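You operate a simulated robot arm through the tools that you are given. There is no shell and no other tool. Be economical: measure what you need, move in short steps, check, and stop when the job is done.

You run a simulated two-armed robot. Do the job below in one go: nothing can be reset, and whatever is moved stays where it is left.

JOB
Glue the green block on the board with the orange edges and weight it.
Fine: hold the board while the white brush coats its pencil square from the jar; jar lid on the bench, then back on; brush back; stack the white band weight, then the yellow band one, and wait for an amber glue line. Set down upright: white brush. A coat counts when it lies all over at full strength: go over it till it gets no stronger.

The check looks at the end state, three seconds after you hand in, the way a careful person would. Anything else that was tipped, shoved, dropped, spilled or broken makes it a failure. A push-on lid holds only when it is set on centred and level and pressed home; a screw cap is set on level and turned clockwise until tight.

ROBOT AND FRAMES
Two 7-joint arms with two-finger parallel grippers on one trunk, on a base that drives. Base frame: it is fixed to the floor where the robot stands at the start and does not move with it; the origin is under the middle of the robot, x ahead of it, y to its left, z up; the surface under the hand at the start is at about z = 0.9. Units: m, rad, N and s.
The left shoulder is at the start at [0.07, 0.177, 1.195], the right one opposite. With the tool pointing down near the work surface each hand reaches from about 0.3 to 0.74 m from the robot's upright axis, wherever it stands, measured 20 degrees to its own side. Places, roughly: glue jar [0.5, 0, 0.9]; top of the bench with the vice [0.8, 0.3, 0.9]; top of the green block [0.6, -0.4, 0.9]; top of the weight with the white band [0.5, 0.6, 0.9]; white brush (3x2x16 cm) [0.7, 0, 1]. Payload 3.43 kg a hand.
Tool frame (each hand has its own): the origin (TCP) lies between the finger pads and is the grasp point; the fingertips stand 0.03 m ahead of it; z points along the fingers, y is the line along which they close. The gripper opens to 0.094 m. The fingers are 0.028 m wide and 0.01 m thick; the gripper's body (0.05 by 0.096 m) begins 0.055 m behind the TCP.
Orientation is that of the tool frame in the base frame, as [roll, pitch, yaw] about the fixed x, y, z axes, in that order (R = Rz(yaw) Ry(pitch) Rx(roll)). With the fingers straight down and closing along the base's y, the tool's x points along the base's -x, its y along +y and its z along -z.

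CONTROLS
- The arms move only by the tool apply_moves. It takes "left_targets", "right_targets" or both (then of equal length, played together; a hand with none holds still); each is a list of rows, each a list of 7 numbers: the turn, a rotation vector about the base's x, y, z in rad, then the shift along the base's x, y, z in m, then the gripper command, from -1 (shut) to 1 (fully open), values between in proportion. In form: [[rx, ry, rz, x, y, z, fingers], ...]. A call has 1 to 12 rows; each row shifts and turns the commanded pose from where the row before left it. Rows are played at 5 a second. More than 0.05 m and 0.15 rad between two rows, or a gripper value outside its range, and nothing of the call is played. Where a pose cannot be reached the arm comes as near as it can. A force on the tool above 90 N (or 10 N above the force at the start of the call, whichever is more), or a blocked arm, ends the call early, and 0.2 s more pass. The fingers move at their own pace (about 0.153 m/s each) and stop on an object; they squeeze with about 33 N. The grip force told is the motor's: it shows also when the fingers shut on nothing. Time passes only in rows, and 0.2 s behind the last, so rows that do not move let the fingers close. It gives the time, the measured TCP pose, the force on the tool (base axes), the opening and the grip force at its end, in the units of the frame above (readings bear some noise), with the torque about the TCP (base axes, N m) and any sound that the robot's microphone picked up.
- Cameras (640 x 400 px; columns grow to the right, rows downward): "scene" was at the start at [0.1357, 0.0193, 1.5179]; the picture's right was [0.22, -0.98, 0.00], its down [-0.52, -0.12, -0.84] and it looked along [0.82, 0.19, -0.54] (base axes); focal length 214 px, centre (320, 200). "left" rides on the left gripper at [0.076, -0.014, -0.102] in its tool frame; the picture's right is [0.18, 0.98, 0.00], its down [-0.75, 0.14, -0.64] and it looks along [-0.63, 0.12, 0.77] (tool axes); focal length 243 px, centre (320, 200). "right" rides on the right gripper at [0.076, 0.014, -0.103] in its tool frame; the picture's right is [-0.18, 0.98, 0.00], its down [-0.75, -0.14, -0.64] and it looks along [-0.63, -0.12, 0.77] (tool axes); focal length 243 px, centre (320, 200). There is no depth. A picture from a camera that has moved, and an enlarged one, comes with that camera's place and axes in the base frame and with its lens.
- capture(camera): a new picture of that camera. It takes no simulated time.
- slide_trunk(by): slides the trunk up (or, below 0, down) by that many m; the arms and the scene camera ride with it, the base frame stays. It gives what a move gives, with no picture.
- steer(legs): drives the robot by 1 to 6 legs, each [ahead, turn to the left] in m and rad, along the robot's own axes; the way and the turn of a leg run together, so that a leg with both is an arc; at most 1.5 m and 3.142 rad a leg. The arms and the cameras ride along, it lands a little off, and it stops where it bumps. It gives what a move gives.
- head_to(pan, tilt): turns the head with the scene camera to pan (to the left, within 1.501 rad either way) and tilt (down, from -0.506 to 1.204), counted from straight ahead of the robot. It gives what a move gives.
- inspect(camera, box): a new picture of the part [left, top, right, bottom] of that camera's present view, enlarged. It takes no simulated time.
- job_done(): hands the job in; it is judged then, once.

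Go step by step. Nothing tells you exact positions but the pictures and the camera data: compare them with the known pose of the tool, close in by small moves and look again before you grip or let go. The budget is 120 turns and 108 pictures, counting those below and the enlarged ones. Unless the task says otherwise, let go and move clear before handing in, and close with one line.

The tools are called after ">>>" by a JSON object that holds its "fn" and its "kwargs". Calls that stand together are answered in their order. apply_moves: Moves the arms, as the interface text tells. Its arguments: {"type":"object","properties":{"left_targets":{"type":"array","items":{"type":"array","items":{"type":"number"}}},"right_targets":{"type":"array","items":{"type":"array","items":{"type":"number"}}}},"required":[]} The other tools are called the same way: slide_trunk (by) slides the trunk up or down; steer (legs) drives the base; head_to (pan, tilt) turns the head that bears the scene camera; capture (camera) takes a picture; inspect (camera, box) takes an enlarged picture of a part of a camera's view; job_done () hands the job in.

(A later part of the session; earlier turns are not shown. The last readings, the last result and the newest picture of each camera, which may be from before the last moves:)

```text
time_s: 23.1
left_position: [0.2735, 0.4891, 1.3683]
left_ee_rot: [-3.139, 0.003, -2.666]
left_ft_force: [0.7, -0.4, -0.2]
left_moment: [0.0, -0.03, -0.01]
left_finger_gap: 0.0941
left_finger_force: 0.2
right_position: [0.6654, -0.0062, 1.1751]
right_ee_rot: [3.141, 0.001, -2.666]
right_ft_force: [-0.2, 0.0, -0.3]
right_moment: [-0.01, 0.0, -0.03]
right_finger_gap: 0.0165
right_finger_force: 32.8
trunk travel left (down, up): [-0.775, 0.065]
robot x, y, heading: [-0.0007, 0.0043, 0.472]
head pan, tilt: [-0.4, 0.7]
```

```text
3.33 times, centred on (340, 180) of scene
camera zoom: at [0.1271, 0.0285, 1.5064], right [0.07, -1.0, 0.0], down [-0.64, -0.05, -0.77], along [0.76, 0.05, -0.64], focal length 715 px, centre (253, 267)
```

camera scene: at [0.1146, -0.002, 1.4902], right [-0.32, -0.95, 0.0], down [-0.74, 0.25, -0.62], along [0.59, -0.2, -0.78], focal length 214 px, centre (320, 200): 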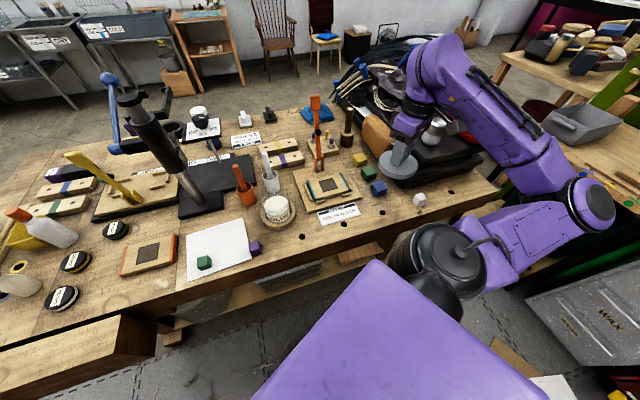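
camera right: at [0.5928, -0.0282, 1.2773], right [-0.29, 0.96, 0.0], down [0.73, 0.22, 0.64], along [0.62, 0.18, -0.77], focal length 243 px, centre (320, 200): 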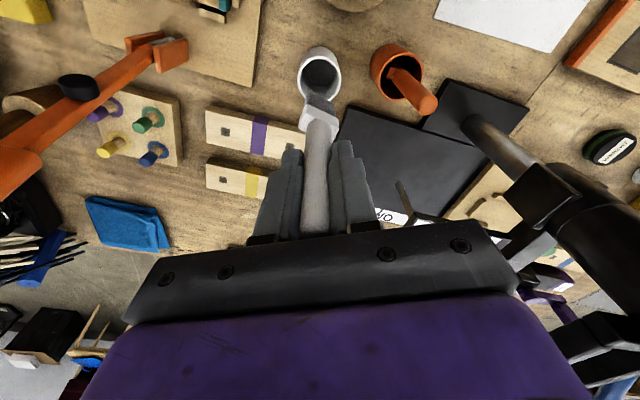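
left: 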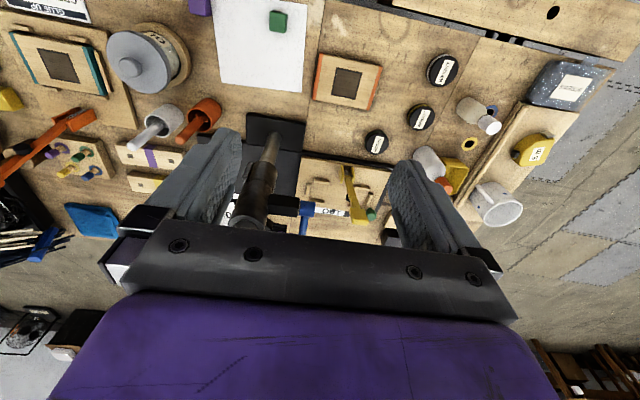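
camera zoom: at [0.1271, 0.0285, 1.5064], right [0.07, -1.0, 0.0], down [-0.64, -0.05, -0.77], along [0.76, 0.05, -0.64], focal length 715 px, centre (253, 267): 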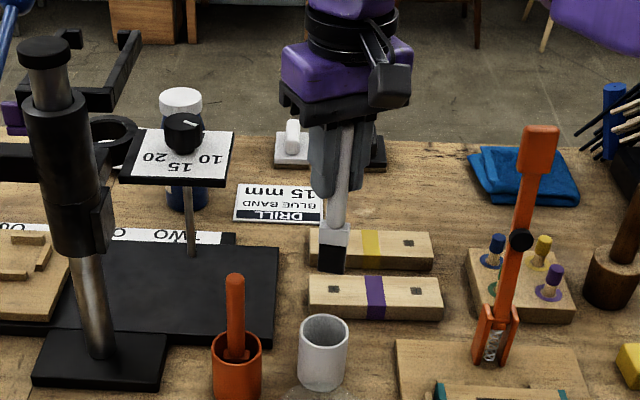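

The brush hangs in the right hand with its tip about 11–12 cm below the TCP. Before dipping, I set the left hand (closed, tilted outward) over the left margin of the orange-edged board.

>>> {"fn": "apply_moves", "kwargs": {"left_targets": [[-0.13, 0, 0, 0.041, -0.007, -0.02, -1], [-0.13, 0, 0, 0.041, -0.007, -0.02, -1], [-0.13, 0, 0, 0.041, -0.007, -0.02, -1], [-0.13, 0, 0, 0.041, -0.007, -0.02, -1], [-0.13, 0, 0, 0.041, -0.007, -0.02, -1], [0, 0, 0, 0.041, -0.007, -0.02, -1], [0, 0, 0, 0, 0, -0.045, -1], [0, 0, 0, 0, 0, -0.045, -1], [0, 0, 0, 0, 0, -0.045, -1], [0, 0, 0, 0, 0, -0.045, -1], [0, 0, 0, 0, 0, -0.045, -1]]}}

>>> {"fn": "head_to", "kwargs": {"pan": 0.1, "tilt": 0.8}}

>>> {"fn": "capture", "kwargs": {"camera": "scene"}}

>>> {"fn": "capture", "kwargs": {"camera": "left"}}

```text
time_s: 25.5
left_position: [0.4642, 0.4099, 1.0423]
left_ee_rot: [-2.545, -0.279, -2.755]
left_ft_force: [0.3, 0.4, 0.6]
left_moment: [-0.03, 0.0, 0.02]
left_finger_gap: 0.0
left_finger_force: 32.6
left hand out of reach, approached as far as the arm can: row 4, 5, 6
right_position: [0.6668, -0.0072, 1.175]
right_ee_rot: [-3.141, 0.001, -2.666]
right_ft_force: [-1.0, -0.9, 0.3]
right_moment: [-0.01, 0.02, 0.01]
right_finger_gap: 0.0166
right_finger_force: 32.9
trunk travel left (down, up): [-0.775, 0.065]
robot x, y, heading: [0.0018, -0.0006, 0.471]
head pan, tilt: [-0.4, 0.7]
```

```text
time_s: 26.4
left_position: [0.4618, 0.4091, 1.0419]
left_ee_rot: [-2.544, -0.276, -2.754]
left_ft_force: [-0.7, 0.1, -0.2]
left_moment: [0.02, 0.01, 0.0]
left_finger_gap: 0.0
left_finger_force: 33.1
right_position: [0.6666, -0.0067, 1.1747]
right_ee_rot: [-3.141, 0.002, -2.668]
right_ft_force: [-0.2, -0.3, -0.1]
right_moment: [0.03, 0.02, -0.01]
right_finger_gap: 0.0165
right_finger_force: 33.0
trunk travel left (down, up): [-0.775, 0.065]
robot x, y, heading: [-0.0011, 0.0001, 0.472]
head pan, tilt: [0.099, 0.799]
```

```text
73 pictures are left
camera scene: at [0.1111, 0.0658, 1.4981], right [0.54, -0.84, 0.0], down [-0.6, -0.39, -0.7], along [0.59, 0.38, -0.72], focal length 214 px, centre (320, 200)
```

scene: 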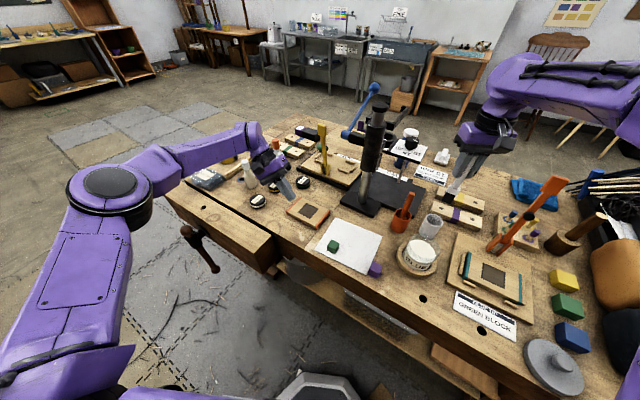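

```text
72 pictures are left
camera left: at [0.4011, 0.4325, 1.1529], right [-0.61, 0.63, -0.48], down [0.61, 0.76, 0.23], along [0.51, -0.15, -0.85], focal length 243 px, centre (320, 200)
```

left: 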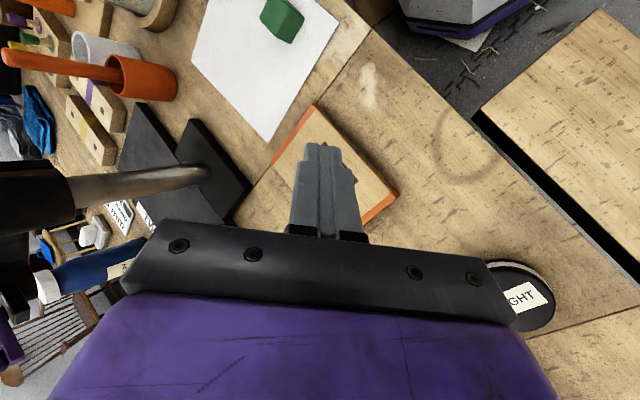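

The left arm hit its reach limit midway, so its pose is off; I test where the commanded pose is with null rows.

>>> {"fn": "apply_moves", "kwargs": {"left_targets": [[0, 0, 0, 0, 0, 0, -1], [0, 0, 0, 0, 0, 0, -1]]}}

```text
time_s: 27.0
left_position: [0.4632, 0.4091, 1.0416]
left_ee_rot: [-2.545, -0.278, -2.756]
left_ft_force: [0.4, 0.3, 0.5]
left_moment: [-0.01, -0.02, 0.02]
left_finger_gap: 0.0
left_finger_force: 32.7
right_position: [0.6654, -0.0069, 1.1747]
right_ee_rot: [-3.141, 0.001, -2.667]
right_ft_force: [0.2, 0.7, -0.4]
right_moment: [0.01, 0.03, -0.02]
right_finger_gap: 0.0166
right_finger_force: 32.7
trunk travel left (down, up): [-0.775, 0.065]
robot x, y, heading: [0.0025, 0.0024, 0.472]
head pan, tilt: [0.099, 0.799]
```

The tilt is exactly as wanted; only the position fell short. I shift to the board's left margin.

>>> {"fn": "apply_moves", "kwargs": {"left_targets": [[0, 0, 0, 0.03, 0.02, -0.02, -1], [0, 0, 0, 0.027, 0.017, -0.02, -1], [0, 0, 0, 0, 0, -0.02, -1]]}}

>>> {"fn": "inspect", "kwargs": {"camera": "scene", "box": [230, 140, 390, 240]}}

>>> {"fn": "capture", "kwargs": {"camera": "left"}}

```text
time_s: 27.8
left_position: [0.4991, 0.4345, 0.9953]
left_ee_rot: [-2.543, -0.277, -2.756]
left_ft_force: [0.2, 0.1, -1.0]
left_moment: [-0.02, 0.0, 0.03]
left_finger_gap: 0.0
left_finger_force: 32.9
left hand out of reach, approached as far as the arm can: row 2
right_position: [0.6632, -0.0048, 1.1756]
right_ee_rot: [-3.14, 0.003, -2.666]
right_ft_force: [-0.2, 1.1, 0.2]
right_moment: [0.01, -0.03, 0.01]
right_finger_gap: 0.0159
right_finger_force: 33.1
trunk travel left (down, up): [-0.775, 0.065]
robot x, y, heading: [-0.0008, 0.0032, 0.467]
head pan, tilt: [0.099, 0.799]
```

```text
4.00 times, centred on (310, 190) of scene
camera zoom: at [0.1084, 0.0676, 1.4983], right [0.54, -0.84, 0.0], down [-0.6, -0.39, -0.7], along [0.59, 0.38, -0.72], focal length 858 px, centre (360, 240)
```

zoom: 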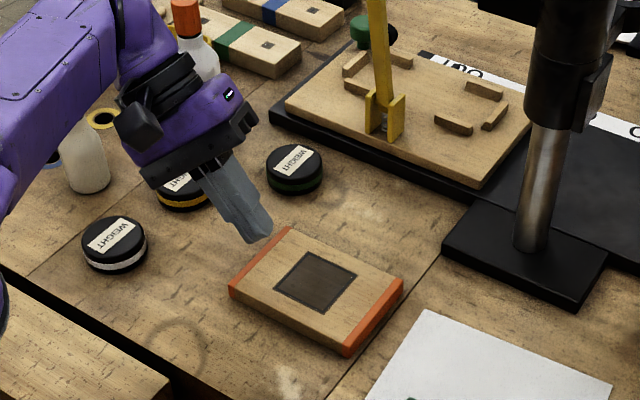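

```text
70 pictures are left
camera left: at [0.4372, 0.4578, 1.1063], right [-0.61, 0.63, -0.48], down [0.61, 0.76, 0.23], along [0.51, -0.15, -0.85], focal length 243 px, centre (320, 200)
```

left: 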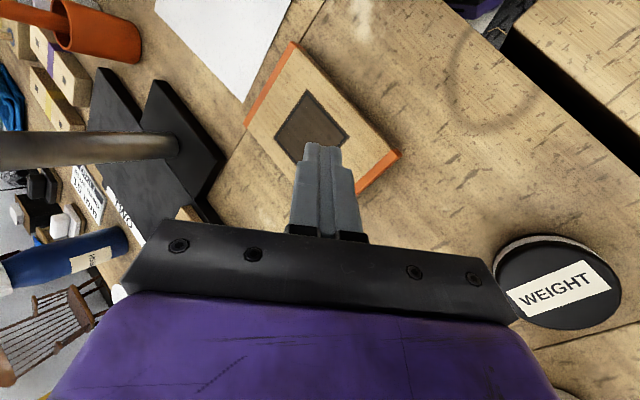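

The square spans about x 0.495–0.545, y 0.347–0.403. The left tip is over the left margin; I lower it onto the board.

>>> {"fn": "apply_moves", "kwargs": {"left_targets": [[0, 0, 0, 0.004, 0.006, -0.02, -1], [0, 0, 0, 0, 0, -0.015, -1], [0, 0, 0, 0, 0, 0, -1]]}}

>>> {"fn": "inspect", "kwargs": {"camera": "scene", "box": [250, 160, 370, 235]}}

```text
time_s: 28.6
left_position: [0.5035, 0.4248, 0.9727]
left_ee_rot: [-2.544, -0.276, -2.754]
left_ft_force: [-0.6, -0.8, -0.5]
left_moment: [0.01, 0.03, -0.01]
left_finger_gap: 0.0
left_finger_force: 33.9
left hand out of reach, approached as far as the arm can: row 1, 2
right_position: [0.6666, -0.0065, 1.1741]
right_ee_rot: [-3.141, 0.002, -2.667]
right_ft_force: [-0.7, -1.0, -0.9]
right_moment: [0.01, 0.03, 0.0]
right_finger_gap: 0.0159
right_finger_force: 33.1
trunk travel left (down, up): [-0.775, 0.065]
robot x, y, heading: [0.0002, -0.0028, 0.471]
head pan, tilt: [0.099, 0.799]
```

```text
5.33 times, centred on (310, 198) of scene
camera zoom: at [0.1117, 0.0655, 1.4981], right [0.54, -0.84, 0.0], down [-0.6, -0.39, -0.7], along [0.59, 0.38, -0.72], focal length 1144 px, centre (373, 213)
```

zoom: 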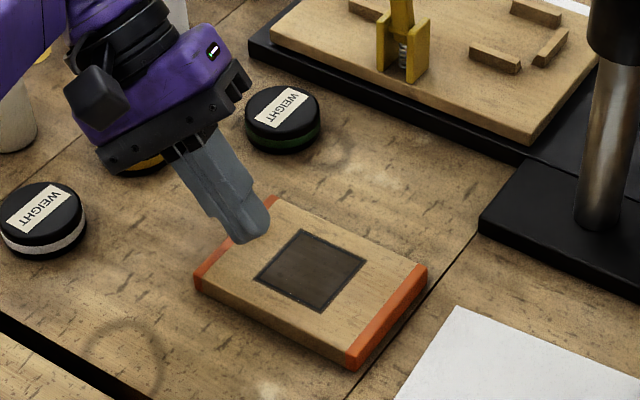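

The left arm is at its limit here, so I retract both hands slightly and drive 7 cm forward.

>>> {"fn": "apply_moves", "kwargs": {"left_targets": [[0, 0, 0, -0.02, -0.01, 0.04, -1], [0, 0, 0, -0.02, -0.01, 0.03, -1], [0, 0, 0, 0, 0, 0, -1]], "right_targets": [[0, 0, 0, -0.045, 0, 0.01, -1], [0, 0, 0, -0.045, 0, 0, -1], [0, 0, 0, -0.025, 0, 0, -1]]}}

>>> {"fn": "steer", "kwargs": {"legs": [[0.07, 0]]}}

>>> {"fn": "capture", "kwargs": {"camera": "scene"}}

```text
time_s: 29.4
left_position: [0.4639, 0.4049, 1.0422]
left_ee_rot: [-2.547, -0.279, -2.754]
left_ft_force: [1.0, 0.1, 0.3]
left_moment: [0.02, 0.03, -0.03]
left_finger_gap: 0.0003
left_finger_force: 33.0
right_position: [0.5549, -0.0072, 1.1849]
right_ee_rot: [3.141, -0.001, -2.669]
right_ft_force: [0.7, 0.0, -0.4]
right_moment: [0.03, 0.0, -0.07]
right_finger_gap: 0.0161
right_finger_force: 33.3
trunk travel left (down, up): [-0.775, 0.065]
robot x, y, heading: [0.0009, -0.0025, 0.475]
head pan, tilt: [0.099, 0.799]
```

```text
time_s: 30.4
left_position: [0.5135, 0.43, 1.0524]
left_ee_rot: [-2.544, -0.264, -2.755]
left_ft_force: [-0.4, -0.3, 0.4]
left_moment: [0.03, -0.05, 0.02]
left_finger_gap: 0.0
left_finger_force: 32.8
right_position: [0.6008, 0.0182, 1.1937]
right_ee_rot: [-3.141, 0.018, -2.667]
right_ft_force: [-0.5, -0.6, 0.1]
right_moment: [0.07, -0.05, 0.02]
right_finger_gap: 0.016
right_finger_force: 33.3
trunk travel left (down, up): [-0.775, 0.065]
robot x, y, heading: [0.0628, 0.0305, 0.473]
head pan, tilt: [0.099, 0.799]
```

```text
68 pictures are left
camera scene: at [0.1586, 0.0906, 1.4996], right [0.54, -0.84, 0.0], down [-0.6, -0.38, -0.7], along [0.59, 0.38, -0.71], focal length 214 px, centre (320, 200)
```

scene: 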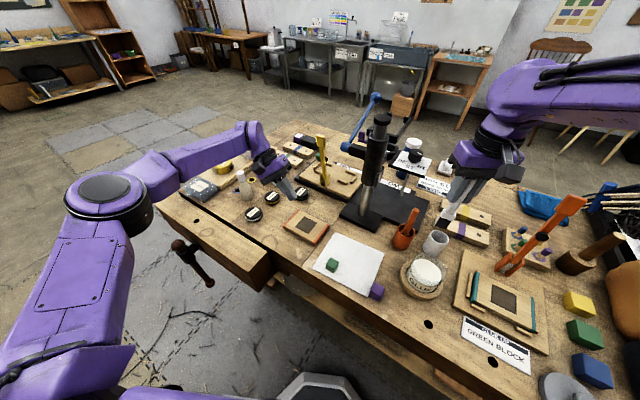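

>>> {"fn": "apply_moves", "kwargs": {"left_targets": [[0, 0, 0, 0, 0, 0, -1], [0, 0, 0, 0, 0, 0, -1]]}}

>>> {"fn": "inspect", "kwargs": {"camera": "scene", "box": [230, 150, 470, 300]}}

```text
time_s: 31.1
left_position: [0.5196, 0.4338, 1.0483]
left_ee_rot: [-2.543, -0.273, -2.757]
left_ft_force: [-1.6, 0.1, 0.4]
left_moment: [0.02, -0.02, 0.01]
left_finger_gap: 0.0
left_finger_force: 32.9
right_position: [0.6059, 0.0213, 1.1889]
right_ee_rot: [3.141, 0.01, -2.666]
right_ft_force: [-1.1, -0.5, 0.1]
right_moment: [0.03, -0.05, 0.01]
right_finger_gap: 0.0159
right_finger_force: 32.8
trunk travel left (down, up): [-0.775, 0.065]
robot x, y, heading: [0.0646, 0.0308, 0.47]
head pan, tilt: [0.099, 0.799]
```

```text
2.67 times, centred on (350, 225) of scene
camera zoom: at [0.1677, 0.0949, 1.4987], right [0.54, -0.84, 0.0], down [-0.6, -0.39, -0.7], along [0.59, 0.38, -0.71], focal length 572 px, centre (240, 133)
```

zoom: 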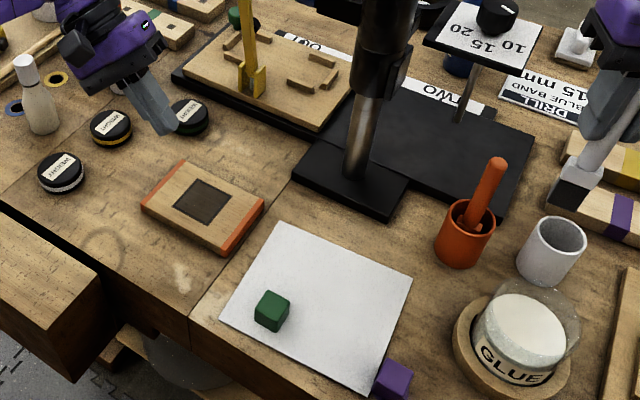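

It was only swaying; it is settling. Lower the left hand onto the board's left margin.

>>> {"fn": "apply_moves", "kwargs": {"left_targets": [[0, 0, 0, 0, 0, 0, -1], [0, 0, 0, -0.003, 0.003, -0.04, -1], [0, 0, 0, 0, 0.003, -0.035, -1], [0, 0, 0, 0, 0, 0, -1]]}}

>>> {"fn": "inspect", "kwargs": {"camera": "scene", "box": [230, 170, 350, 245]}}

```text
time_s: 32.0
left_position: [0.5178, 0.4398, 0.97]
left_ee_rot: [-2.544, -0.275, -2.755]
left_ft_force: [-0.4, -0.1, 0.7]
left_moment: [-0.01, 0.02, -0.01]
left_finger_gap: 0.0002
left_finger_force: 33.3
right_position: [0.6117, 0.0237, 1.1887]
right_ee_rot: [-3.141, 0.008, -2.666]
right_ft_force: [-0.2, 0.2, -0.8]
right_moment: [-0.05, -0.02, -0.02]
right_finger_gap: 0.0159
right_finger_force: 33.5
trunk travel left (down, up): [-0.775, 0.065]
robot x, y, heading: [0.0612, 0.0319, 0.474]
head pan, tilt: [0.099, 0.799]
```

```text
5.33 times, centred on (290, 208) of scene
camera zoom: at [0.1724, 0.097, 1.4982], right [0.54, -0.84, 0.0], down [-0.6, -0.39, -0.7], along [0.59, 0.38, -0.72], focal length 1144 px, centre (480, 160)
```

zoom: 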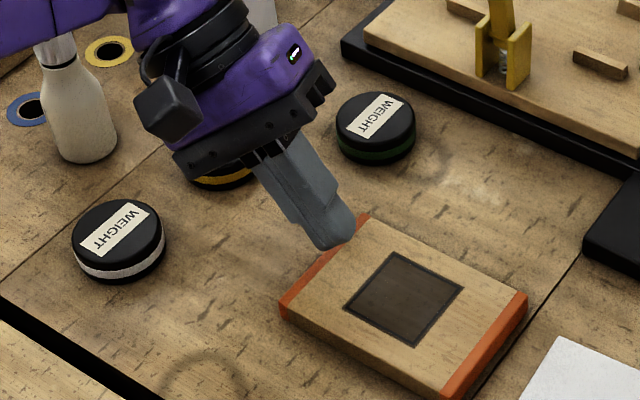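

>>> {"fn": "apply_moves", "kwargs": {"left_targets": [[0, 0, 0, 0, -0.005, -0.012, -1], [0, 0, 0, 0, 0, -0.006, -1], [0, 0, 0, 0, 0, 0, -1]]}}

>>> {"fn": "apply_moves", "kwargs": {"left_targets": [[0, 0, 0, 0, 0, -0.004, -1], [0, 0, 0, 0, 0, 0, -1]]}}

>>> {"fn": "inspect", "kwargs": {"camera": "scene", "box": [230, 170, 350, 245]}}

```text
time_s: 32.9
left_position: [0.5193, 0.4358, 0.9525]
left_ee_rot: [-2.545, -0.275, -2.756]
left_ft_force: [0.3, -0.1, 0.7]
left_moment: [0.0, 0.02, -0.02]
left_finger_gap: 0.0
left_finger_force: 33.5
right_position: [0.6107, 0.023, 1.1885]
right_ee_rot: [-3.141, 0.005, -2.667]
right_ft_force: [0.0, 0.4, -0.2]
right_moment: [0.02, -0.03, 0.02]
right_finger_gap: 0.016
right_finger_force: 33.0
trunk travel left (down, up): [-0.775, 0.065]
robot x, y, heading: [0.0605, 0.0309, 0.476]
head pan, tilt: [0.099, 0.799]
```

```text
time_s: 33.5
left_position: [0.5186, 0.4354, 0.9494]
left_ee_rot: [-2.543, -0.275, -2.755]
left_ft_force: [0.8, 2.0, 7.5]
left_moment: [0.01, -0.09, 0.04]
left_finger_gap: 0.0
left_finger_force: 32.1
right_position: [0.6113, 0.0227, 1.1891]
right_ee_rot: [-3.141, 0.006, -2.668]
right_ft_force: [-0.1, -0.6, 0.4]
right_moment: [0.0, 0.01, 0.01]
right_finger_gap: 0.0157
right_finger_force: 33.3
trunk travel left (down, up): [-0.775, 0.065]
robot x, y, heading: [0.0643, 0.0308, 0.467]
head pan, tilt: [0.099, 0.799]
```

```text
5.33 times, centred on (290, 208) of scene
camera zoom: at [0.1718, 0.0969, 1.4983], right [0.54, -0.84, 0.0], down [-0.6, -0.39, -0.7], along [0.59, 0.38, -0.72], focal length 1144 px, centre (480, 160)
```

zoom: 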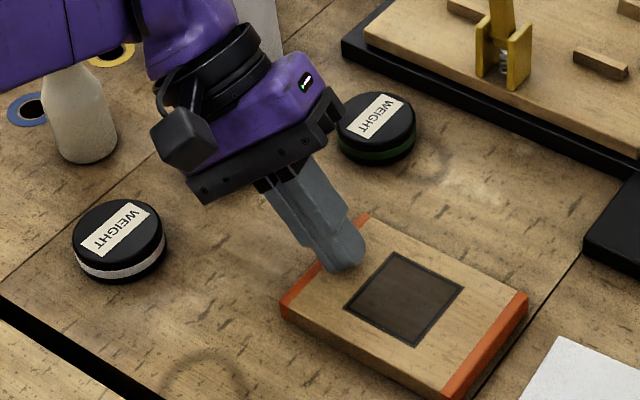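

Left hand holds the board at 7.5 N; I add a little pressure and bring the brush over the jar.

>>> {"fn": "apply_moves", "kwargs": {"left_targets": [[0, 0, 0, 0, 0, -0.003, -1], [0, 0, 0, 0, 0, 0, -1], [0, 0, 0, 0, 0, 0, -1]], "right_targets": [[0, 0, 0, -0.031, -0.011, 0, -1], [0, 0, 0, -0.0305, -0.011, -0.02, -1], [0, 0, 0, 0, 0, -0.02, -1]]}}

>>> {"fn": "capture", "kwargs": {"camera": "right"}}

>>> {"fn": "inspect", "kwargs": {"camera": "scene", "box": [370, 160, 530, 310]}}

```text
time_s: 34.2
left_position: [0.5189, 0.4346, 0.9485]
left_ee_rot: [-2.541, -0.271, -2.759]
left_ft_force: [3.3, 0.2, 25.9]
left_moment: [-0.18, -0.29, 0.05]
left_finger_gap: 0.0001
left_finger_force: 32.9
right_position: [0.5453, -0.0009, 1.1507]
right_ee_rot: [-3.14, 0.01, -2.669]
right_ft_force: [0.4, -0.5, -0.9]
right_moment: [0.02, 0.01, -0.03]
right_finger_gap: 0.016
right_finger_force: 32.9
trunk travel left (down, up): [-0.775, 0.065]
robot x, y, heading: [0.06, 0.0314, 0.472]
head pan, tilt: [0.099, 0.799]
```

```text
64 pictures are left
camera right: at [0.4716, -0.0235, 1.252], right [-0.28, 0.96, 0.0], down [0.73, 0.22, 0.65], along [0.62, 0.19, -0.76], focal length 243 px, centre (320, 200)
```

right: 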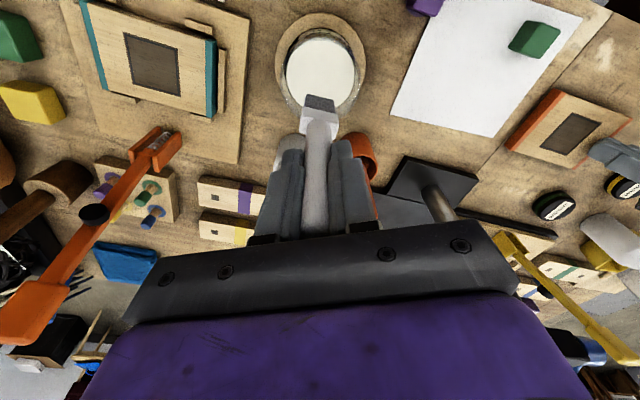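

```text
2.67 times, centred on (450, 235) of scene
camera zoom: at [0.1695, 0.0956, 1.4987], right [0.54, -0.84, 0.0], down [-0.6, -0.39, -0.7], along [0.59, 0.38, -0.72], focal length 572 px, centre (-27, 107)
```

zoom: 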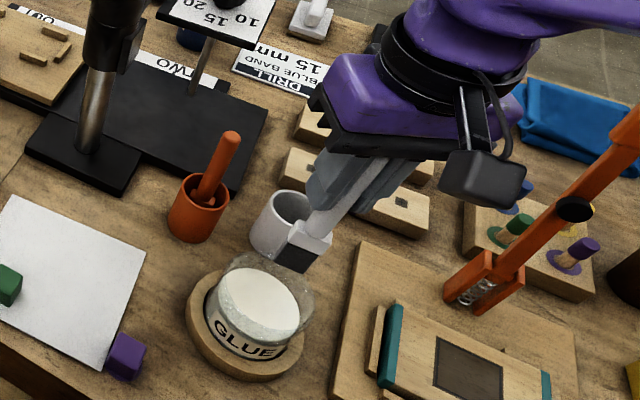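

Brush tip is at about (0.536, -0.005, 1.038), over the glue. Dip ~1.2 cm below the surface and lift.

>>> {"fn": "apply_moves", "kwargs": {"right_targets": [[0, 0, 0, 0.002, 0.001, -0.04, -1], [0, 0, 0, 0, 0, -0.04, -1], [0, 0, 0, 0, 0, -0.018, -1], [0, 0, 0, 0, 0, 0, -1], [0, 0, 0, 0.003, 0, 0, -1], [0, 0, 0, -0.003, 0, 0, -1]]}}

>>> {"fn": "inspect", "kwargs": {"camera": "scene", "box": [370, 160, 530, 310]}}

```text
time_s: 35.3
left_position: [0.5118, 0.4337, 0.9491]
left_ee_rot: [-2.543, -0.269, -2.756]
left_ft_force: [-0.7, 0.6, 12.0]
left_moment: [-0.03, -0.05, -0.01]
left_finger_gap: 0.0
left_finger_force: 32.7
right_position: [0.5475, 0.0004, 1.0606]
right_ee_rot: [-3.136, 0.037, -2.667]
right_ft_force: [-6.3, -8.9, 47.1]
right_moment: [-0.8, 0.85, 0.06]
right_finger_gap: 0.0163
right_finger_force: 32.8
trunk travel left (down, up): [-0.775, 0.065]
robot x, y, heading: [0.0617, 0.0309, 0.478]
head pan, tilt: [0.099, 0.799]
stopped in row 5 (right hand): the force on the tool passed its limit at 92 N (the readings are from after the stop); the commanded pose is now the measured one
```

```text
2.67 times, centred on (450, 235) of scene
camera zoom: at [0.1615, 0.0942, 1.4988], right [0.54, -0.84, 0.0], down [-0.6, -0.39, -0.7], along [0.59, 0.38, -0.71], focal length 572 px, centre (-27, 107)
```

zoom: 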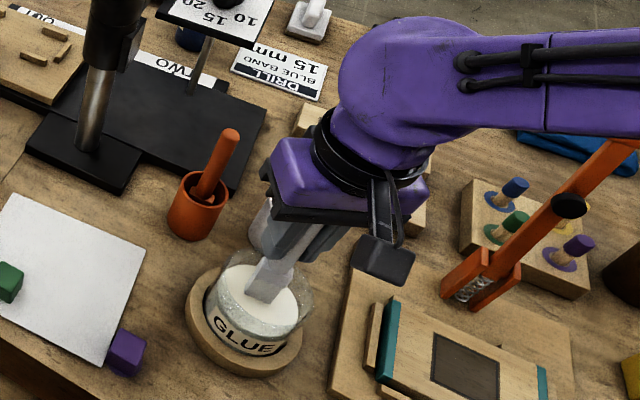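

The brush hit something solid at z≈0.947, pushing the robot slightly. I back off and check the brush, jar and board.

>>> {"fn": "apply_moves", "kwargs": {"right_targets": [[0, 0, 0, 0, 0, 0.01, -1], [0, 0, 0, 0, 0, 0.02, -1], [0, 0, 0, 0, 0, 0.045, -1], [0, 0, 0, 0, 0, 0.03, -1]]}}

>>> {"fn": "capture", "kwargs": {"camera": "right"}}

>>> {"fn": "inspect", "kwargs": {"camera": "scene", "box": [230, 160, 530, 310]}}

```text
time_s: 36.3
left_position: [0.517, 0.4339, 0.9482]
left_ee_rot: [-2.544, -0.272, -2.757]
left_ft_force: [-0.6, 0.4, 39.2]
left_moment: [-0.29, -0.26, -0.02]
left_finger_gap: 0.0003
left_finger_force: 32.9
right_position: [0.5502, -0.0004, 1.1615]
right_ee_rot: [-3.139, 0.028, -2.669]
right_ft_force: [-0.6, -0.4, -0.5]
right_moment: [-0.02, -0.01, 0.02]
right_finger_gap: 0.0157
right_finger_force: 32.5
trunk travel left (down, up): [-0.775, 0.065]
robot x, y, heading: [0.0603, 0.0326, 0.468]
head pan, tilt: [0.099, 0.799]
```

```text
61 pictures are left
camera right: at [0.4748, -0.023, 1.2619], right [-0.28, 0.96, 0.0], down [0.72, 0.21, 0.66], along [0.63, 0.19, -0.75], focal length 243 px, centre (320, 200)
```

right: 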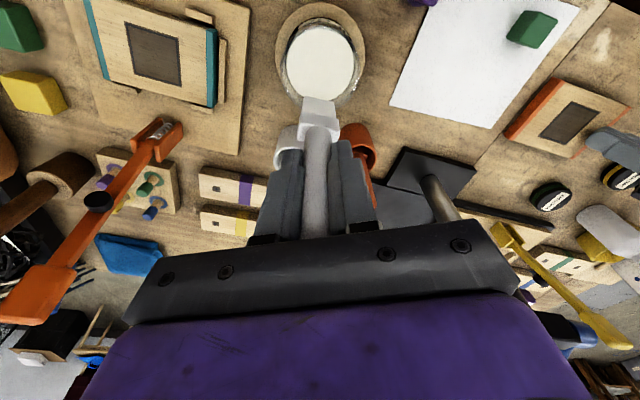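

```text
2.13 times, centred on (380, 235) of scene
camera zoom: at [0.1671, 0.095, 1.4988], right [0.54, -0.84, 0.0], down [-0.6, -0.39, -0.7], along [0.59, 0.38, -0.71], focal length 458 px, centre (192, 125)
```

zoom: 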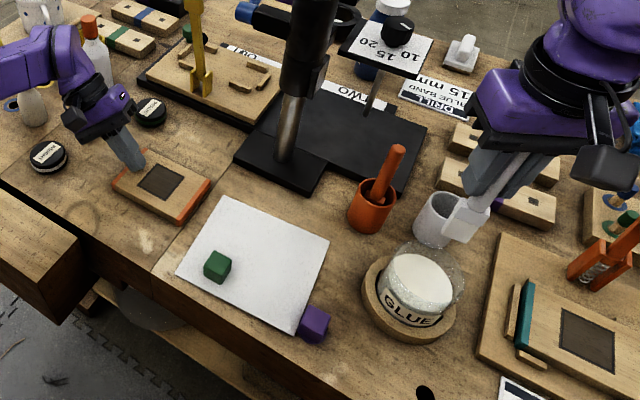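

Bristles are loaded with white glue; jar and board look fine. The brush slid ~1 cm up in the grip (tip now ~0.10 m below TCP). I carry it to the board, turning the hand to align with the square and straightening the brush's lean.

>>> {"fn": "apply_moves", "kwargs": {"right_targets": [[0, 0, -0.135, -0.004, 0.046, 0, -1], [0, 0, -0.135, -0.004, 0.046, 0, -1], [0, 0, -0.135, -0.004, 0.046, 0, -1], [0, 0, -0.135, -0.004, 0.046, 0, -1], [0, -0.1, 0, -0.004, 0.046, 0, -1], [0, 0, 0, -0.004, 0.046, 0, -1], [0, 0, 0, -0.004, 0.046, -0.01, -1], [0, 0, 0, 0, 0.04, -0.025, -1], [0, 0, 0, 0, 0, -0.04, -1], [0, 0, 0, 0, 0, 0, -1]]}}

>>> {"fn": "capture", "kwargs": {"camera": "right"}}

>>> {"fn": "inspect", "kwargs": {"camera": "scene", "box": [230, 130, 390, 250]}}

```text
time_s: 38.5
left_position: [0.5156, 0.4336, 0.9482]
left_ee_rot: [-2.545, -0.27, -2.757]
left_ft_force: [0.3, -1.8, 37.5]
left_moment: [-0.31, -0.31, 0.01]
left_finger_gap: 0.0
left_finger_force: 33.2
right_position: [0.5315, 0.3594, 1.094]
right_ee_rot: [3.121, 0.115, 3.053]
right_ft_force: [-0.7, -0.2, 0.0]
right_moment: [-0.01, -0.01, 0.04]
right_finger_gap: 0.0158
right_finger_force: 33.8
trunk travel left (down, up): [-0.775, 0.065]
robot x, y, heading: [0.0617, 0.0325, 0.474]
head pan, tilt: [0.099, 0.799]
```

```text
59 pictures are left
camera right: at [0.4472, 0.3798, 1.1864], right [0.27, 0.96, 0.04], down [0.66, -0.21, 0.72], along [0.7, -0.16, -0.69], focal length 243 px, centre (320, 200)
```

right: 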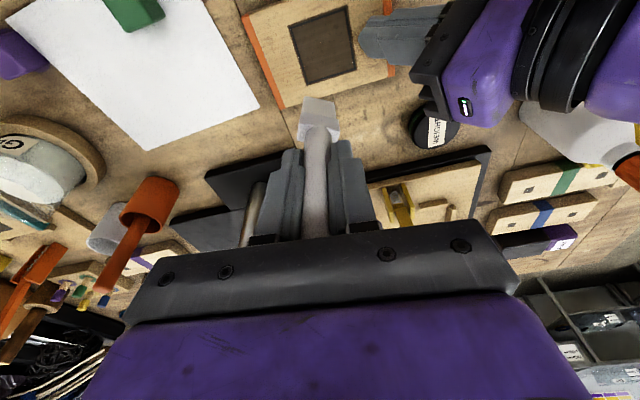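

```text
3.33 times, centred on (310, 190) of scene
camera zoom: at [0.1674, 0.094, 1.4988], right [0.54, -0.84, 0.0], down [-0.6, -0.39, -0.7], along [0.59, 0.38, -0.71], focal length 715 px, centre (353, 233)
```

zoom: 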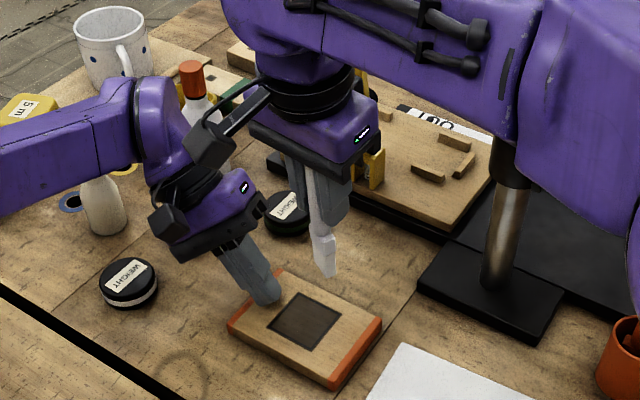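

Hands are clear of each other; the square spans about x 0.491–0.542, y 0.348–0.4045. I lower the brush near its right-far part.

>>> {"fn": "apply_moves", "kwargs": {"right_targets": [[0, 0, 0, -0.008, 0.001, -0.025, -1], [0, 0, 0, 0, 0, -0.013, -1], [0, 0, 0, 0, 0, 0, -1]]}}

>>> {"fn": "capture", "kwargs": {"camera": "right"}}

>>> {"fn": "inspect", "kwargs": {"camera": "scene", "box": [255, 165, 355, 235]}}

```text
time_s: 39.3
left_position: [0.5161, 0.4345, 0.9487]
left_ee_rot: [-2.546, -0.272, -2.755]
left_ft_force: [-0.9, 0.7, 36.9]
left_moment: [-0.27, -0.28, -0.01]
left_finger_gap: 0.0
left_finger_force: 33.2
right_position: [0.5227, 0.3602, 1.0523]
right_ee_rot: [3.124, 0.117, 3.057]
right_ft_force: [0.1, -0.1, -0.1]
right_moment: [0.01, -0.01, 0.0]
right_finger_gap: 0.0157
right_finger_force: 33.0
trunk travel left (down, up): [-0.775, 0.065]
robot x, y, heading: [0.0631, 0.0295, 0.471]
head pan, tilt: [0.099, 0.799]
```

```text
57 pictures are left
camera right: at [0.4369, 0.3803, 1.146], right [0.26, 0.96, 0.04], down [0.66, -0.21, 0.72], along [0.71, -0.16, -0.69], focal length 243 px, centre (320, 200)
```

right: 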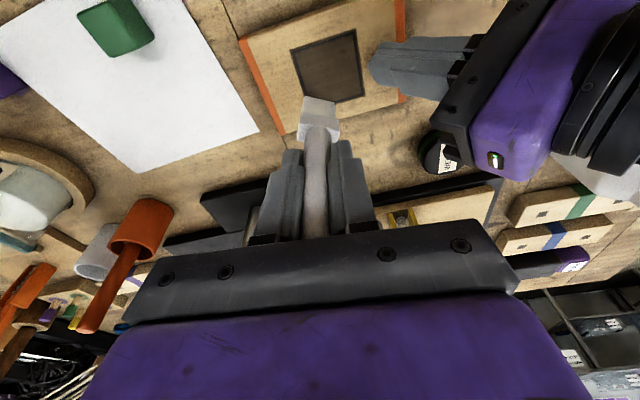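

```text
5.71 times, centred on (305, 200) of scene
camera zoom: at [0.1676, 0.0931, 1.4988], right [0.54, -0.84, 0.0], down [-0.6, -0.39, -0.7], along [0.59, 0.38, -0.71], focal length 1226 px, centre (406, 200)
```

zoom: 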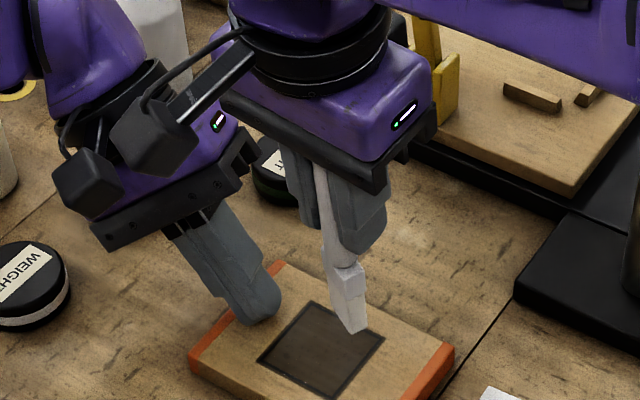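

>>> {"fn": "apply_moves", "kwargs": {"right_targets": [[0, 0, 0, 0, 0, -0.005, -1], [0, 0, 0, 0, 0, -0.005, -1], [0, 0, 0, 0, 0, 0, -1]]}}

>>> {"fn": "apply_moves", "kwargs": {"right_targets": [[0, 0, 0, 0, 0, -0.005, -1], [0, 0, 0, 0, 0, 0, -1]]}}

>>> {"fn": "apply_moves", "kwargs": {"right_targets": [[0, 0, 0, 0, 0, -0.004, -1], [0, 0, 0, 0, 0, 0, -1]]}}

>>> {"fn": "inspect", "kwargs": {"camera": "scene", "box": [255, 165, 355, 235]}}

```text
time_s: 40.1
left_position: [0.515, 0.4332, 0.9492]
left_ee_rot: [-2.547, -0.27, -2.757]
left_ft_force: [0.4, 0.3, 37.0]
left_moment: [-0.25, -0.3, 0.03]
left_finger_gap: 0.0
left_finger_force: 33.2
right_position: [0.5206, 0.3601, 1.0417]
right_ee_rot: [3.127, 0.119, 3.061]
right_ft_force: [0.5, -0.4, -0.1]
right_moment: [0.02, 0.04, -0.01]
right_finger_gap: 0.0159
right_finger_force: 33.4
trunk travel left (down, up): [-0.775, 0.065]
robot x, y, heading: [0.0625, 0.0316, 0.47]
head pan, tilt: [0.099, 0.799]
```

```text
time_s: 40.7
left_position: [0.5165, 0.4341, 0.9477]
left_ee_rot: [-2.546, -0.271, -2.757]
left_ft_force: [0.2, -0.2, 36.5]
left_moment: [-0.27, -0.3, 0.03]
left_finger_gap: 0.0
left_finger_force: 33.4
right_position: [0.5203, 0.3607, 1.0361]
right_ee_rot: [3.126, 0.121, 3.065]
right_ft_force: [-0.6, 0.8, -0.2]
right_moment: [-0.01, 0.03, -0.02]
right_finger_gap: 0.0157
right_finger_force: 33.4
trunk travel left (down, up): [-0.775, 0.065]
robot x, y, heading: [0.0638, 0.0314, 0.466]
head pan, tilt: [0.099, 0.799]
```

```text
time_s: 41.3
left_position: [0.5161, 0.4338, 0.9483]
left_ee_rot: [-2.546, -0.27, -2.755]
left_ft_force: [0.3, 0.8, 37.2]
left_moment: [-0.25, -0.26, -0.01]
left_finger_gap: 0.0001
left_finger_force: 33.0
right_position: [0.5198, 0.3613, 1.0336]
right_ee_rot: [3.128, 0.123, 3.066]
right_ft_force: [-0.3, 0.6, -0.4]
right_moment: [-0.02, -0.01, -0.04]
right_finger_gap: 0.0158
right_finger_force: 33.2
trunk travel left (down, up): [-0.775, 0.065]
robot x, y, heading: [0.0604, 0.0312, 0.472]
head pan, tilt: [0.099, 0.799]
```

```text
5.71 times, centred on (305, 200) of scene
camera zoom: at [0.1675, 0.0931, 1.4988], right [0.54, -0.84, 0.0], down [-0.6, -0.39, -0.7], along [0.59, 0.38, -0.71], focal length 1226 px, centre (406, 200)
```

zoom: 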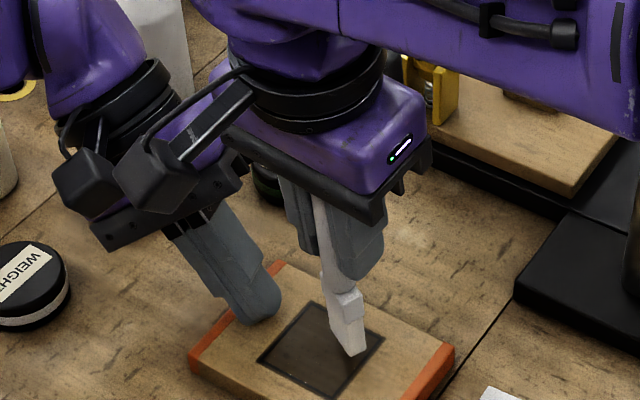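

>>> {"fn": "apply_moves", "kwargs": {"right_targets": [[0, 0, 0, 0, 0, -0.004, -1], [0, 0, 0, 0, 0, 0, -1]]}}

>>> {"fn": "apply_moves", "kwargs": {"right_targets": [[0, 0, 0, 0, 0, -0.004, -1], [0, 0, 0, 0, 0, 0, -1]]}}

>>> {"fn": "inspect", "kwargs": {"camera": "scene", "box": [275, 195, 355, 245]}}

```text
time_s: 41.9
left_position: [0.5164, 0.4346, 0.9489]
left_ee_rot: [-2.547, -0.271, -2.755]
left_ft_force: [-0.2, -0.6, 37.5]
left_moment: [-0.24, -0.24, 0.01]
left_finger_gap: 0.0
left_finger_force: 33.2
right_position: [0.5188, 0.3615, 1.0278]
right_ee_rot: [3.13, 0.122, 3.066]
right_ft_force: [-0.4, -0.9, 0.0]
right_moment: [0.0, 0.01, 0.0]
right_finger_gap: 0.0159
right_finger_force: 33.2
trunk travel left (down, up): [-0.775, 0.065]
robot x, y, heading: [0.0644, 0.0306, 0.474]
head pan, tilt: [0.099, 0.799]
```

```text
time_s: 42.5
left_position: [0.5163, 0.4344, 0.9478]
left_ee_rot: [-2.548, -0.27, -2.757]
left_ft_force: [-1.1, 0.7, 36.1]
left_moment: [-0.29, -0.27, -0.02]
left_finger_gap: 0.0
left_finger_force: 33.1
right_position: [0.5182, 0.3607, 1.0244]
right_ee_rot: [3.128, 0.122, 3.065]
right_ft_force: [0.0, 0.0, -0.8]
right_moment: [0.01, 0.02, 0.0]
right_finger_gap: 0.0157
right_finger_force: 33.0
trunk travel left (down, up): [-0.775, 0.065]
robot x, y, heading: [0.0613, 0.029, 0.471]
head pan, tilt: [0.099, 0.799]
```

```text
8.00 times, centred on (315, 220) of scene
camera zoom: at [0.1675, 0.0931, 1.4988], right [0.54, -0.84, 0.0], down [-0.6, -0.39, -0.7], along [0.59, 0.38, -0.71], focal length 1716 px, centre (360, 40)
```

zoom: 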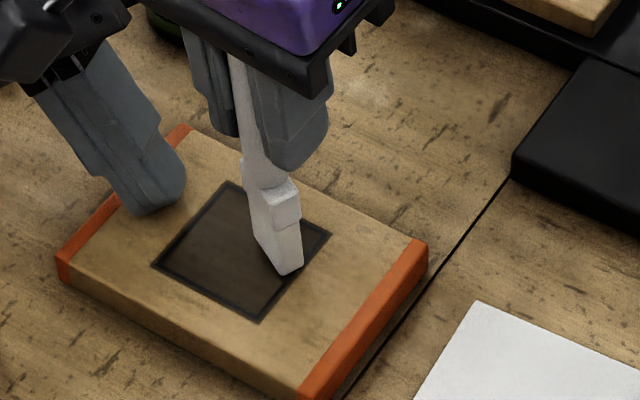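

The brush is almost touching, but its 3 cm side is turned ~30° and it leans slightly; I turn the hand back and straighten the lean before stroking.

>>> {"fn": "apply_moves", "kwargs": {"right_targets": [[0, 0, 0.13, 0, 0, 0.006, -1], [0, 0, 0.13, 0, 0, 0, -1], [0, 0, 0.13, 0, 0, 0, -1], [0, 0, 0.13, 0, 0, 0, -1], [0.08, 0.05, 0, 0, 0, 0, -1], [0, 0, 0, 0, 0, 0, -1]]}}

>>> {"fn": "inspect", "kwargs": {"camera": "scene", "box": [275, 195, 355, 245]}}

>>> {"fn": "inspect", "kwargs": {"camera": "right", "box": [220, 0, 460, 150]}}

```text
time_s: 43.9
left_position: [0.5148, 0.4354, 0.9481]
left_ee_rot: [-2.547, -0.271, -2.755]
left_ft_force: [-0.7, 1.1, 37.2]
left_moment: [-0.25, -0.27, -0.02]
left_finger_gap: 0.0
left_finger_force: 33.4
right_position: [0.5125, 0.3637, 1.0299]
right_ee_rot: [3.041, 0.117, -2.696]
right_ft_force: [-0.2, 0.6, -0.5]
right_moment: [-0.01, 0.03, 0.01]
right_finger_gap: 0.016
right_finger_force: 33.5
trunk travel left (down, up): [-0.775, 0.065]
robot x, y, heading: [0.0627, 0.0319, 0.471]
head pan, tilt: [0.099, 0.799]
```

```text
8.00 times, centred on (315, 220) of scene
camera zoom: at [0.1675, 0.0932, 1.4988], right [0.54, -0.84, 0.0], down [-0.6, -0.39, -0.7], along [0.59, 0.38, -0.71], focal length 1716 px, centre (360, 40)
```

zoom: 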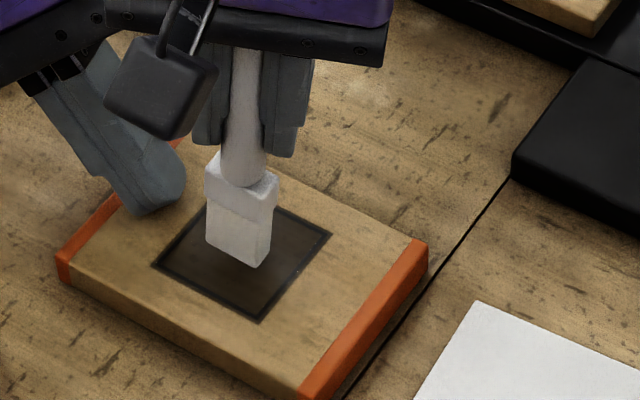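

```text
2.67 times, centred on (340, 75) of right
camera zoom: at [0.4338, 0.3297, 1.1228], right [-0.27, 0.96, 0.12], down [0.7, 0.11, 0.71], along [0.66, 0.27, -0.7], focal length 647 px, centre (267, 533)
```

zoom: 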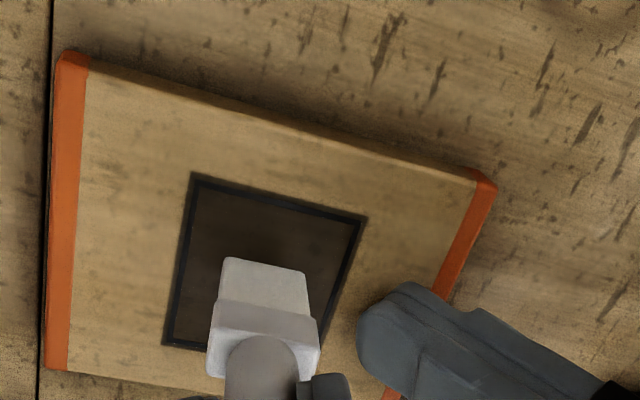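

The brush now hangs squarely over the pencil square. Lower to touch.

>>> {"fn": "apply_moves", "kwargs": {"right_targets": [[0, 0, 0, 0, 0, -0.006, -1], [0, 0, 0, 0, 0, -0.003, -1], [0, 0, 0, 0, 0, 0, -1]]}}

>>> {"fn": "apply_moves", "kwargs": {"right_targets": [[0, 0, 0, 0, 0, -0.003, -1], [0, 0, 0, 0, 0, 0, -1]]}}

>>> {"fn": "apply_moves", "kwargs": {"right_targets": [[0, 0, 0, 0, 0, -0.002, -1], [0, 0, 0, 0, 0, 0, -1]]}}

```text
time_s: 44.7
left_position: [0.5152, 0.4329, 0.9481]
left_ee_rot: [-2.55, -0.271, -2.753]
left_ft_force: [9.8, 4.5, 27.9]
left_moment: [-0.03, -0.51, 0.11]
left_finger_gap: 0.0
left_finger_force: 32.9
right_position: [0.5152, 0.3646, 1.0246]
right_ee_rot: [3.035, 0.121, -2.7]
right_ft_force: [-3.9, -1.8, 30.6]
right_moment: [-0.23, 0.59, 0.04]
right_finger_gap: 0.0159
right_finger_force: 32.7
trunk travel left (down, up): [-0.775, 0.065]
robot x, y, heading: [0.06, 0.0306, 0.469]
head pan, tilt: [0.099, 0.799]
```

```text
time_s: 45.3
left_position: [0.5135, 0.4333, 0.9489]
left_ee_rot: [-2.548, -0.271, -2.755]
left_ft_force: [12.3, 4.3, 23.0]
left_moment: [-0.02, -0.59, 0.12]
left_finger_gap: 0.0001
left_finger_force: 33.4
right_position: [0.5156, 0.3612, 1.0233]
right_ee_rot: [3.032, 0.125, -2.704]
right_ft_force: [-6.2, 2.3, 52.3]
right_moment: [0.12, 0.84, 0.03]
right_finger_gap: 0.0159
right_finger_force: 32.8
trunk travel left (down, up): [-0.775, 0.065]
robot x, y, heading: [0.0612, 0.0325, 0.467]
head pan, tilt: [0.099, 0.799]
```

```text
time_s: 45.9
left_position: [0.5124, 0.433, 0.9491]
left_ee_rot: [-2.549, -0.27, -2.754]
left_ft_force: [9.2, 2.5, 21.8]
left_moment: [-0.08, -0.47, 0.08]
left_finger_gap: 0.0
left_finger_force: 33.5
right_position: [0.5167, 0.3627, 1.022]
right_ee_rot: [3.03, 0.127, -2.709]
right_ft_force: [-8.1, 1.9, 52.2]
right_moment: [0.2, 1.08, 0.01]
right_finger_gap: 0.0159
right_finger_force: 33.3
trunk travel left (down, up): [-0.775, 0.065]
robot x, y, heading: [0.0627, 0.0292, 0.471]
head pan, tilt: [0.099, 0.799]
```

Contact is firm (52 N) already; ease up to a light touch, then make a first stroke.

>>> {"fn": "apply_moves", "kwargs": {"right_targets": [[0, 0, 0, 0, 0, 0.006, -1], [0, 0, 0, 0, 0, 0, -1]]}}

>>> {"fn": "apply_moves", "kwargs": {"right_targets": [[0, 0, 0, 0.01, 0, 0, -1], [0, 0, 0, 0.008, 0, 0, -1], [0, 0, 0, -0.012, 0, 0, -1], [0, 0, 0, -0.012, 0, 0, -1], [0, 0, 0, -0.01, 0, 0, -1]]}}

>>> {"fn": "inspect", "kwargs": {"camera": "scene", "box": [275, 195, 355, 245]}}

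>>> {"fn": "inspect", "kwargs": {"camera": "right", "box": [220, 0, 460, 150]}}

```text
time_s: 46.5
left_position: [0.5119, 0.4325, 0.9502]
left_ee_rot: [-2.547, -0.272, -2.755]
left_ft_force: [-5.7, -5.2, 33.5]
left_moment: [-0.39, -0.07, -0.13]
left_finger_gap: 0.0
left_finger_force: 32.9
right_position: [0.5179, 0.3594, 1.0236]
right_ee_rot: [3.038, 0.117, -2.711]
right_ft_force: [1.6, 9.2, 20.1]
right_moment: [0.99, -0.02, -0.02]
right_finger_gap: 0.0161
right_finger_force: 32.9
trunk travel left (down, up): [-0.775, 0.065]
robot x, y, heading: [0.0627, 0.0321, 0.472]
head pan, tilt: [0.099, 0.799]
```

```text
time_s: 47.7
left_position: [0.5138, 0.4331, 0.9481]
left_ee_rot: [-2.551, -0.272, -2.753]
left_ft_force: [-7.9, 5.1, 33.6]
left_moment: [-0.04, 0.02, -0.01]
left_finger_gap: 0.0003
left_finger_force: 32.8
right_position: [0.5112, 0.3528, 1.0227]
right_ee_rot: [3.033, 0.112, -2.729]
right_ft_force: [11.5, -7.8, 26.5]
right_moment: [-0.75, -1.44, -0.15]
right_finger_gap: 0.0165
right_finger_force: 33.1
trunk travel left (down, up): [-0.775, 0.065]
robot x, y, heading: [0.0666, 0.0334, 0.469]
head pan, tilt: [0.099, 0.799]
```

```text
8.00 times, centred on (315, 220) of scene
camera zoom: at [0.1651, 0.09, 1.4992], right [0.54, -0.84, 0.0], down [-0.6, -0.38, -0.7], along [0.59, 0.38, -0.71], focal length 1716 px, centre (360, 40)
```

zoom: 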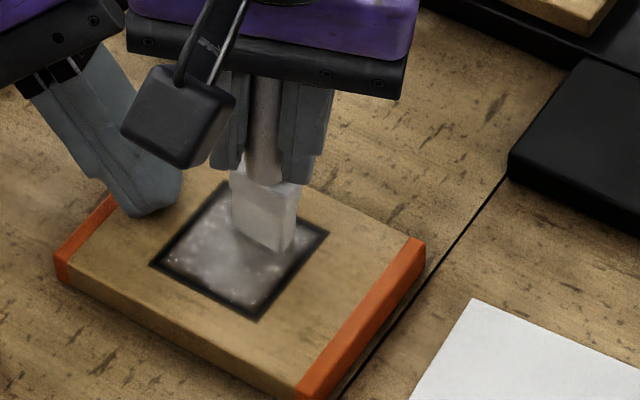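

```text
2.67 times, centred on (340, 75) of right
camera zoom: at [0.4321, 0.3214, 1.1152], right [-0.23, 0.96, 0.13], down [0.71, 0.08, 0.7], along [0.67, 0.25, -0.7], focal length 647 px, centre (267, 533)
```

zoom: 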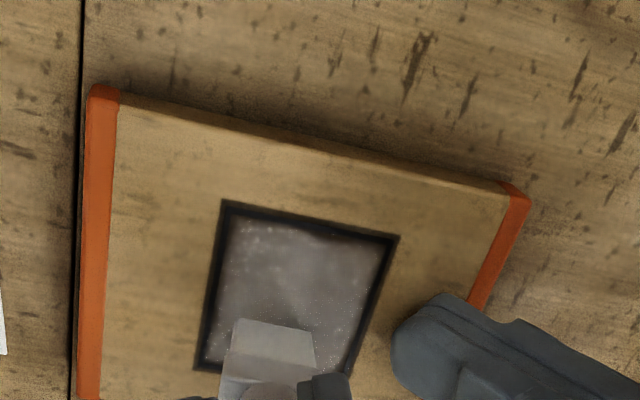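

The coat appears over the square; it needs strengthening. I go over it with zigzag strokes.

>>> {"fn": "apply_moves", "kwargs": {"right_targets": [[0, 0, 0, -0.012, 0, 0.001, -1], [0, 0, 0, -0.01, 0.005, 0, -1], [0, 0, 0, 0.015, 0.004, 0, -1], [0, 0, 0, 0.015, 0.004, 0, -1], [0, 0, 0, 0, 0.008, 0, -1], [0, 0, 0, -0.015, 0, 0, -1], [0, 0, 0, -0.015, 0, 0, -1], [0, 0, 0, 0, 0.008, 0, -1], [0, 0, 0, 0.015, 0, 0, -1], [0, 0, 0, 0.015, 0, 0, -1], [0, 0, 0, 0, -0.01, 0, -1], [0, 0, 0, -0.015, -0.01, 0, -1]]}}

>>> {"fn": "inspect", "kwargs": {"camera": "scene", "box": [275, 195, 355, 245]}}

```text
time_s: 50.3
left_position: [0.5156, 0.4329, 0.9481]
left_ee_rot: [-2.545, -0.27, -2.757]
left_ft_force: [-2.9, 8.0, 38.3]
left_moment: [-0.05, -0.16, 0.07]
left_finger_gap: 0.0
left_finger_force: 32.6
right_position: [0.494, 0.3714, 1.0203]
right_ee_rot: [3.03, 0.106, -2.715]
right_ft_force: [0.0, 0.6, 4.2]
right_moment: [0.09, -0.07, 0.01]
right_finger_gap: 0.0159
right_finger_force: 32.9
trunk travel left (down, up): [-0.775, 0.065]
robot x, y, heading: [0.0603, 0.0308, 0.476]
head pan, tilt: [0.099, 0.799]
```

```text
8.00 times, centred on (315, 220) of scene
camera zoom: at [0.1659, 0.095, 1.4987], right [0.54, -0.84, 0.0], down [-0.6, -0.39, -0.7], along [0.59, 0.38, -0.71], focal length 1716 px, centre (360, 40)
```

zoom: 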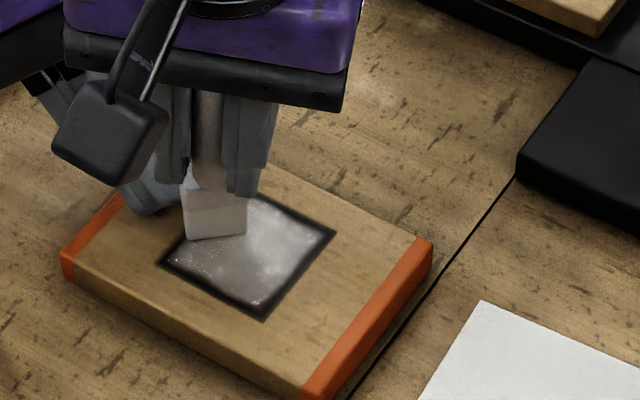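

>>> {"fn": "apply_moves", "kwargs": {"right_targets": [[0, 0, 0, -0.012, 0, -0.0015, -1], [0, 0, 0, -0.01, 0, 0, -1], [0, 0, 0, 0.016, 0, 0, -1], [0, 0, 0, 0.016, 0, 0, -1], [0, 0, 0, 0, -0.011, 0, -1], [0, 0, 0, -0.016, 0, 0, -1], [0, 0, 0, -0.016, 0, 0, -1], [0, 0, 0, 0, -0.011, 0, -1], [0, 0, 0, 0.016, 0, 0, -1], [0, 0, 0, 0.016, 0, 0, -1], [0, 0, 0, 0, -0.01, 0, -1], [0, 0, 0, -0.016, 0, 0, -1]]}}

>>> {"fn": "inspect", "kwargs": {"camera": "scene", "box": [275, 195, 355, 245]}}

```text
time_s: 52.9
left_position: [0.5144, 0.4329, 0.9482]
left_ee_rot: [-2.548, -0.269, -2.754]
left_ft_force: [-1.6, -0.1, 35.0]
left_moment: [-0.26, -0.22, -0.02]
left_finger_gap: 0.0
left_finger_force: 33.0
right_position: [0.5013, 0.3301, 1.0193]
right_ee_rot: [3.017, 0.095, -2.741]
right_ft_force: [7.0, 0.9, 15.0]
right_moment: [0.33, -1.15, -0.05]
right_finger_gap: 0.0159
right_finger_force: 32.9
trunk travel left (down, up): [-0.775, 0.065]
robot x, y, heading: [0.0608, 0.0319, 0.472]
head pan, tilt: [0.099, 0.799]
```

```text
8.00 times, centred on (315, 220) of scene
camera zoom: at [0.1668, 0.0918, 1.4991], right [0.54, -0.84, 0.0], down [-0.6, -0.38, -0.7], along [0.59, 0.38, -0.71], focal length 1716 px, centre (360, 40)
```

zoom: 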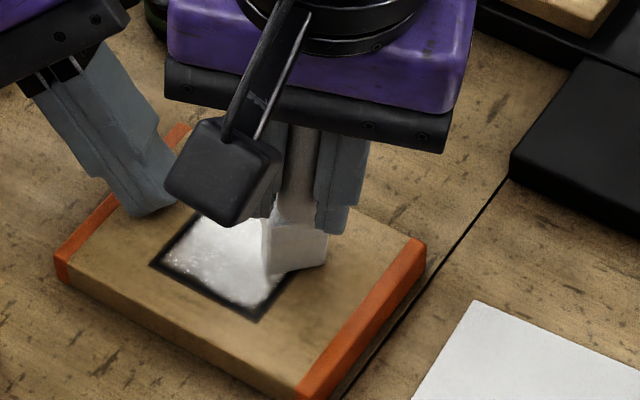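

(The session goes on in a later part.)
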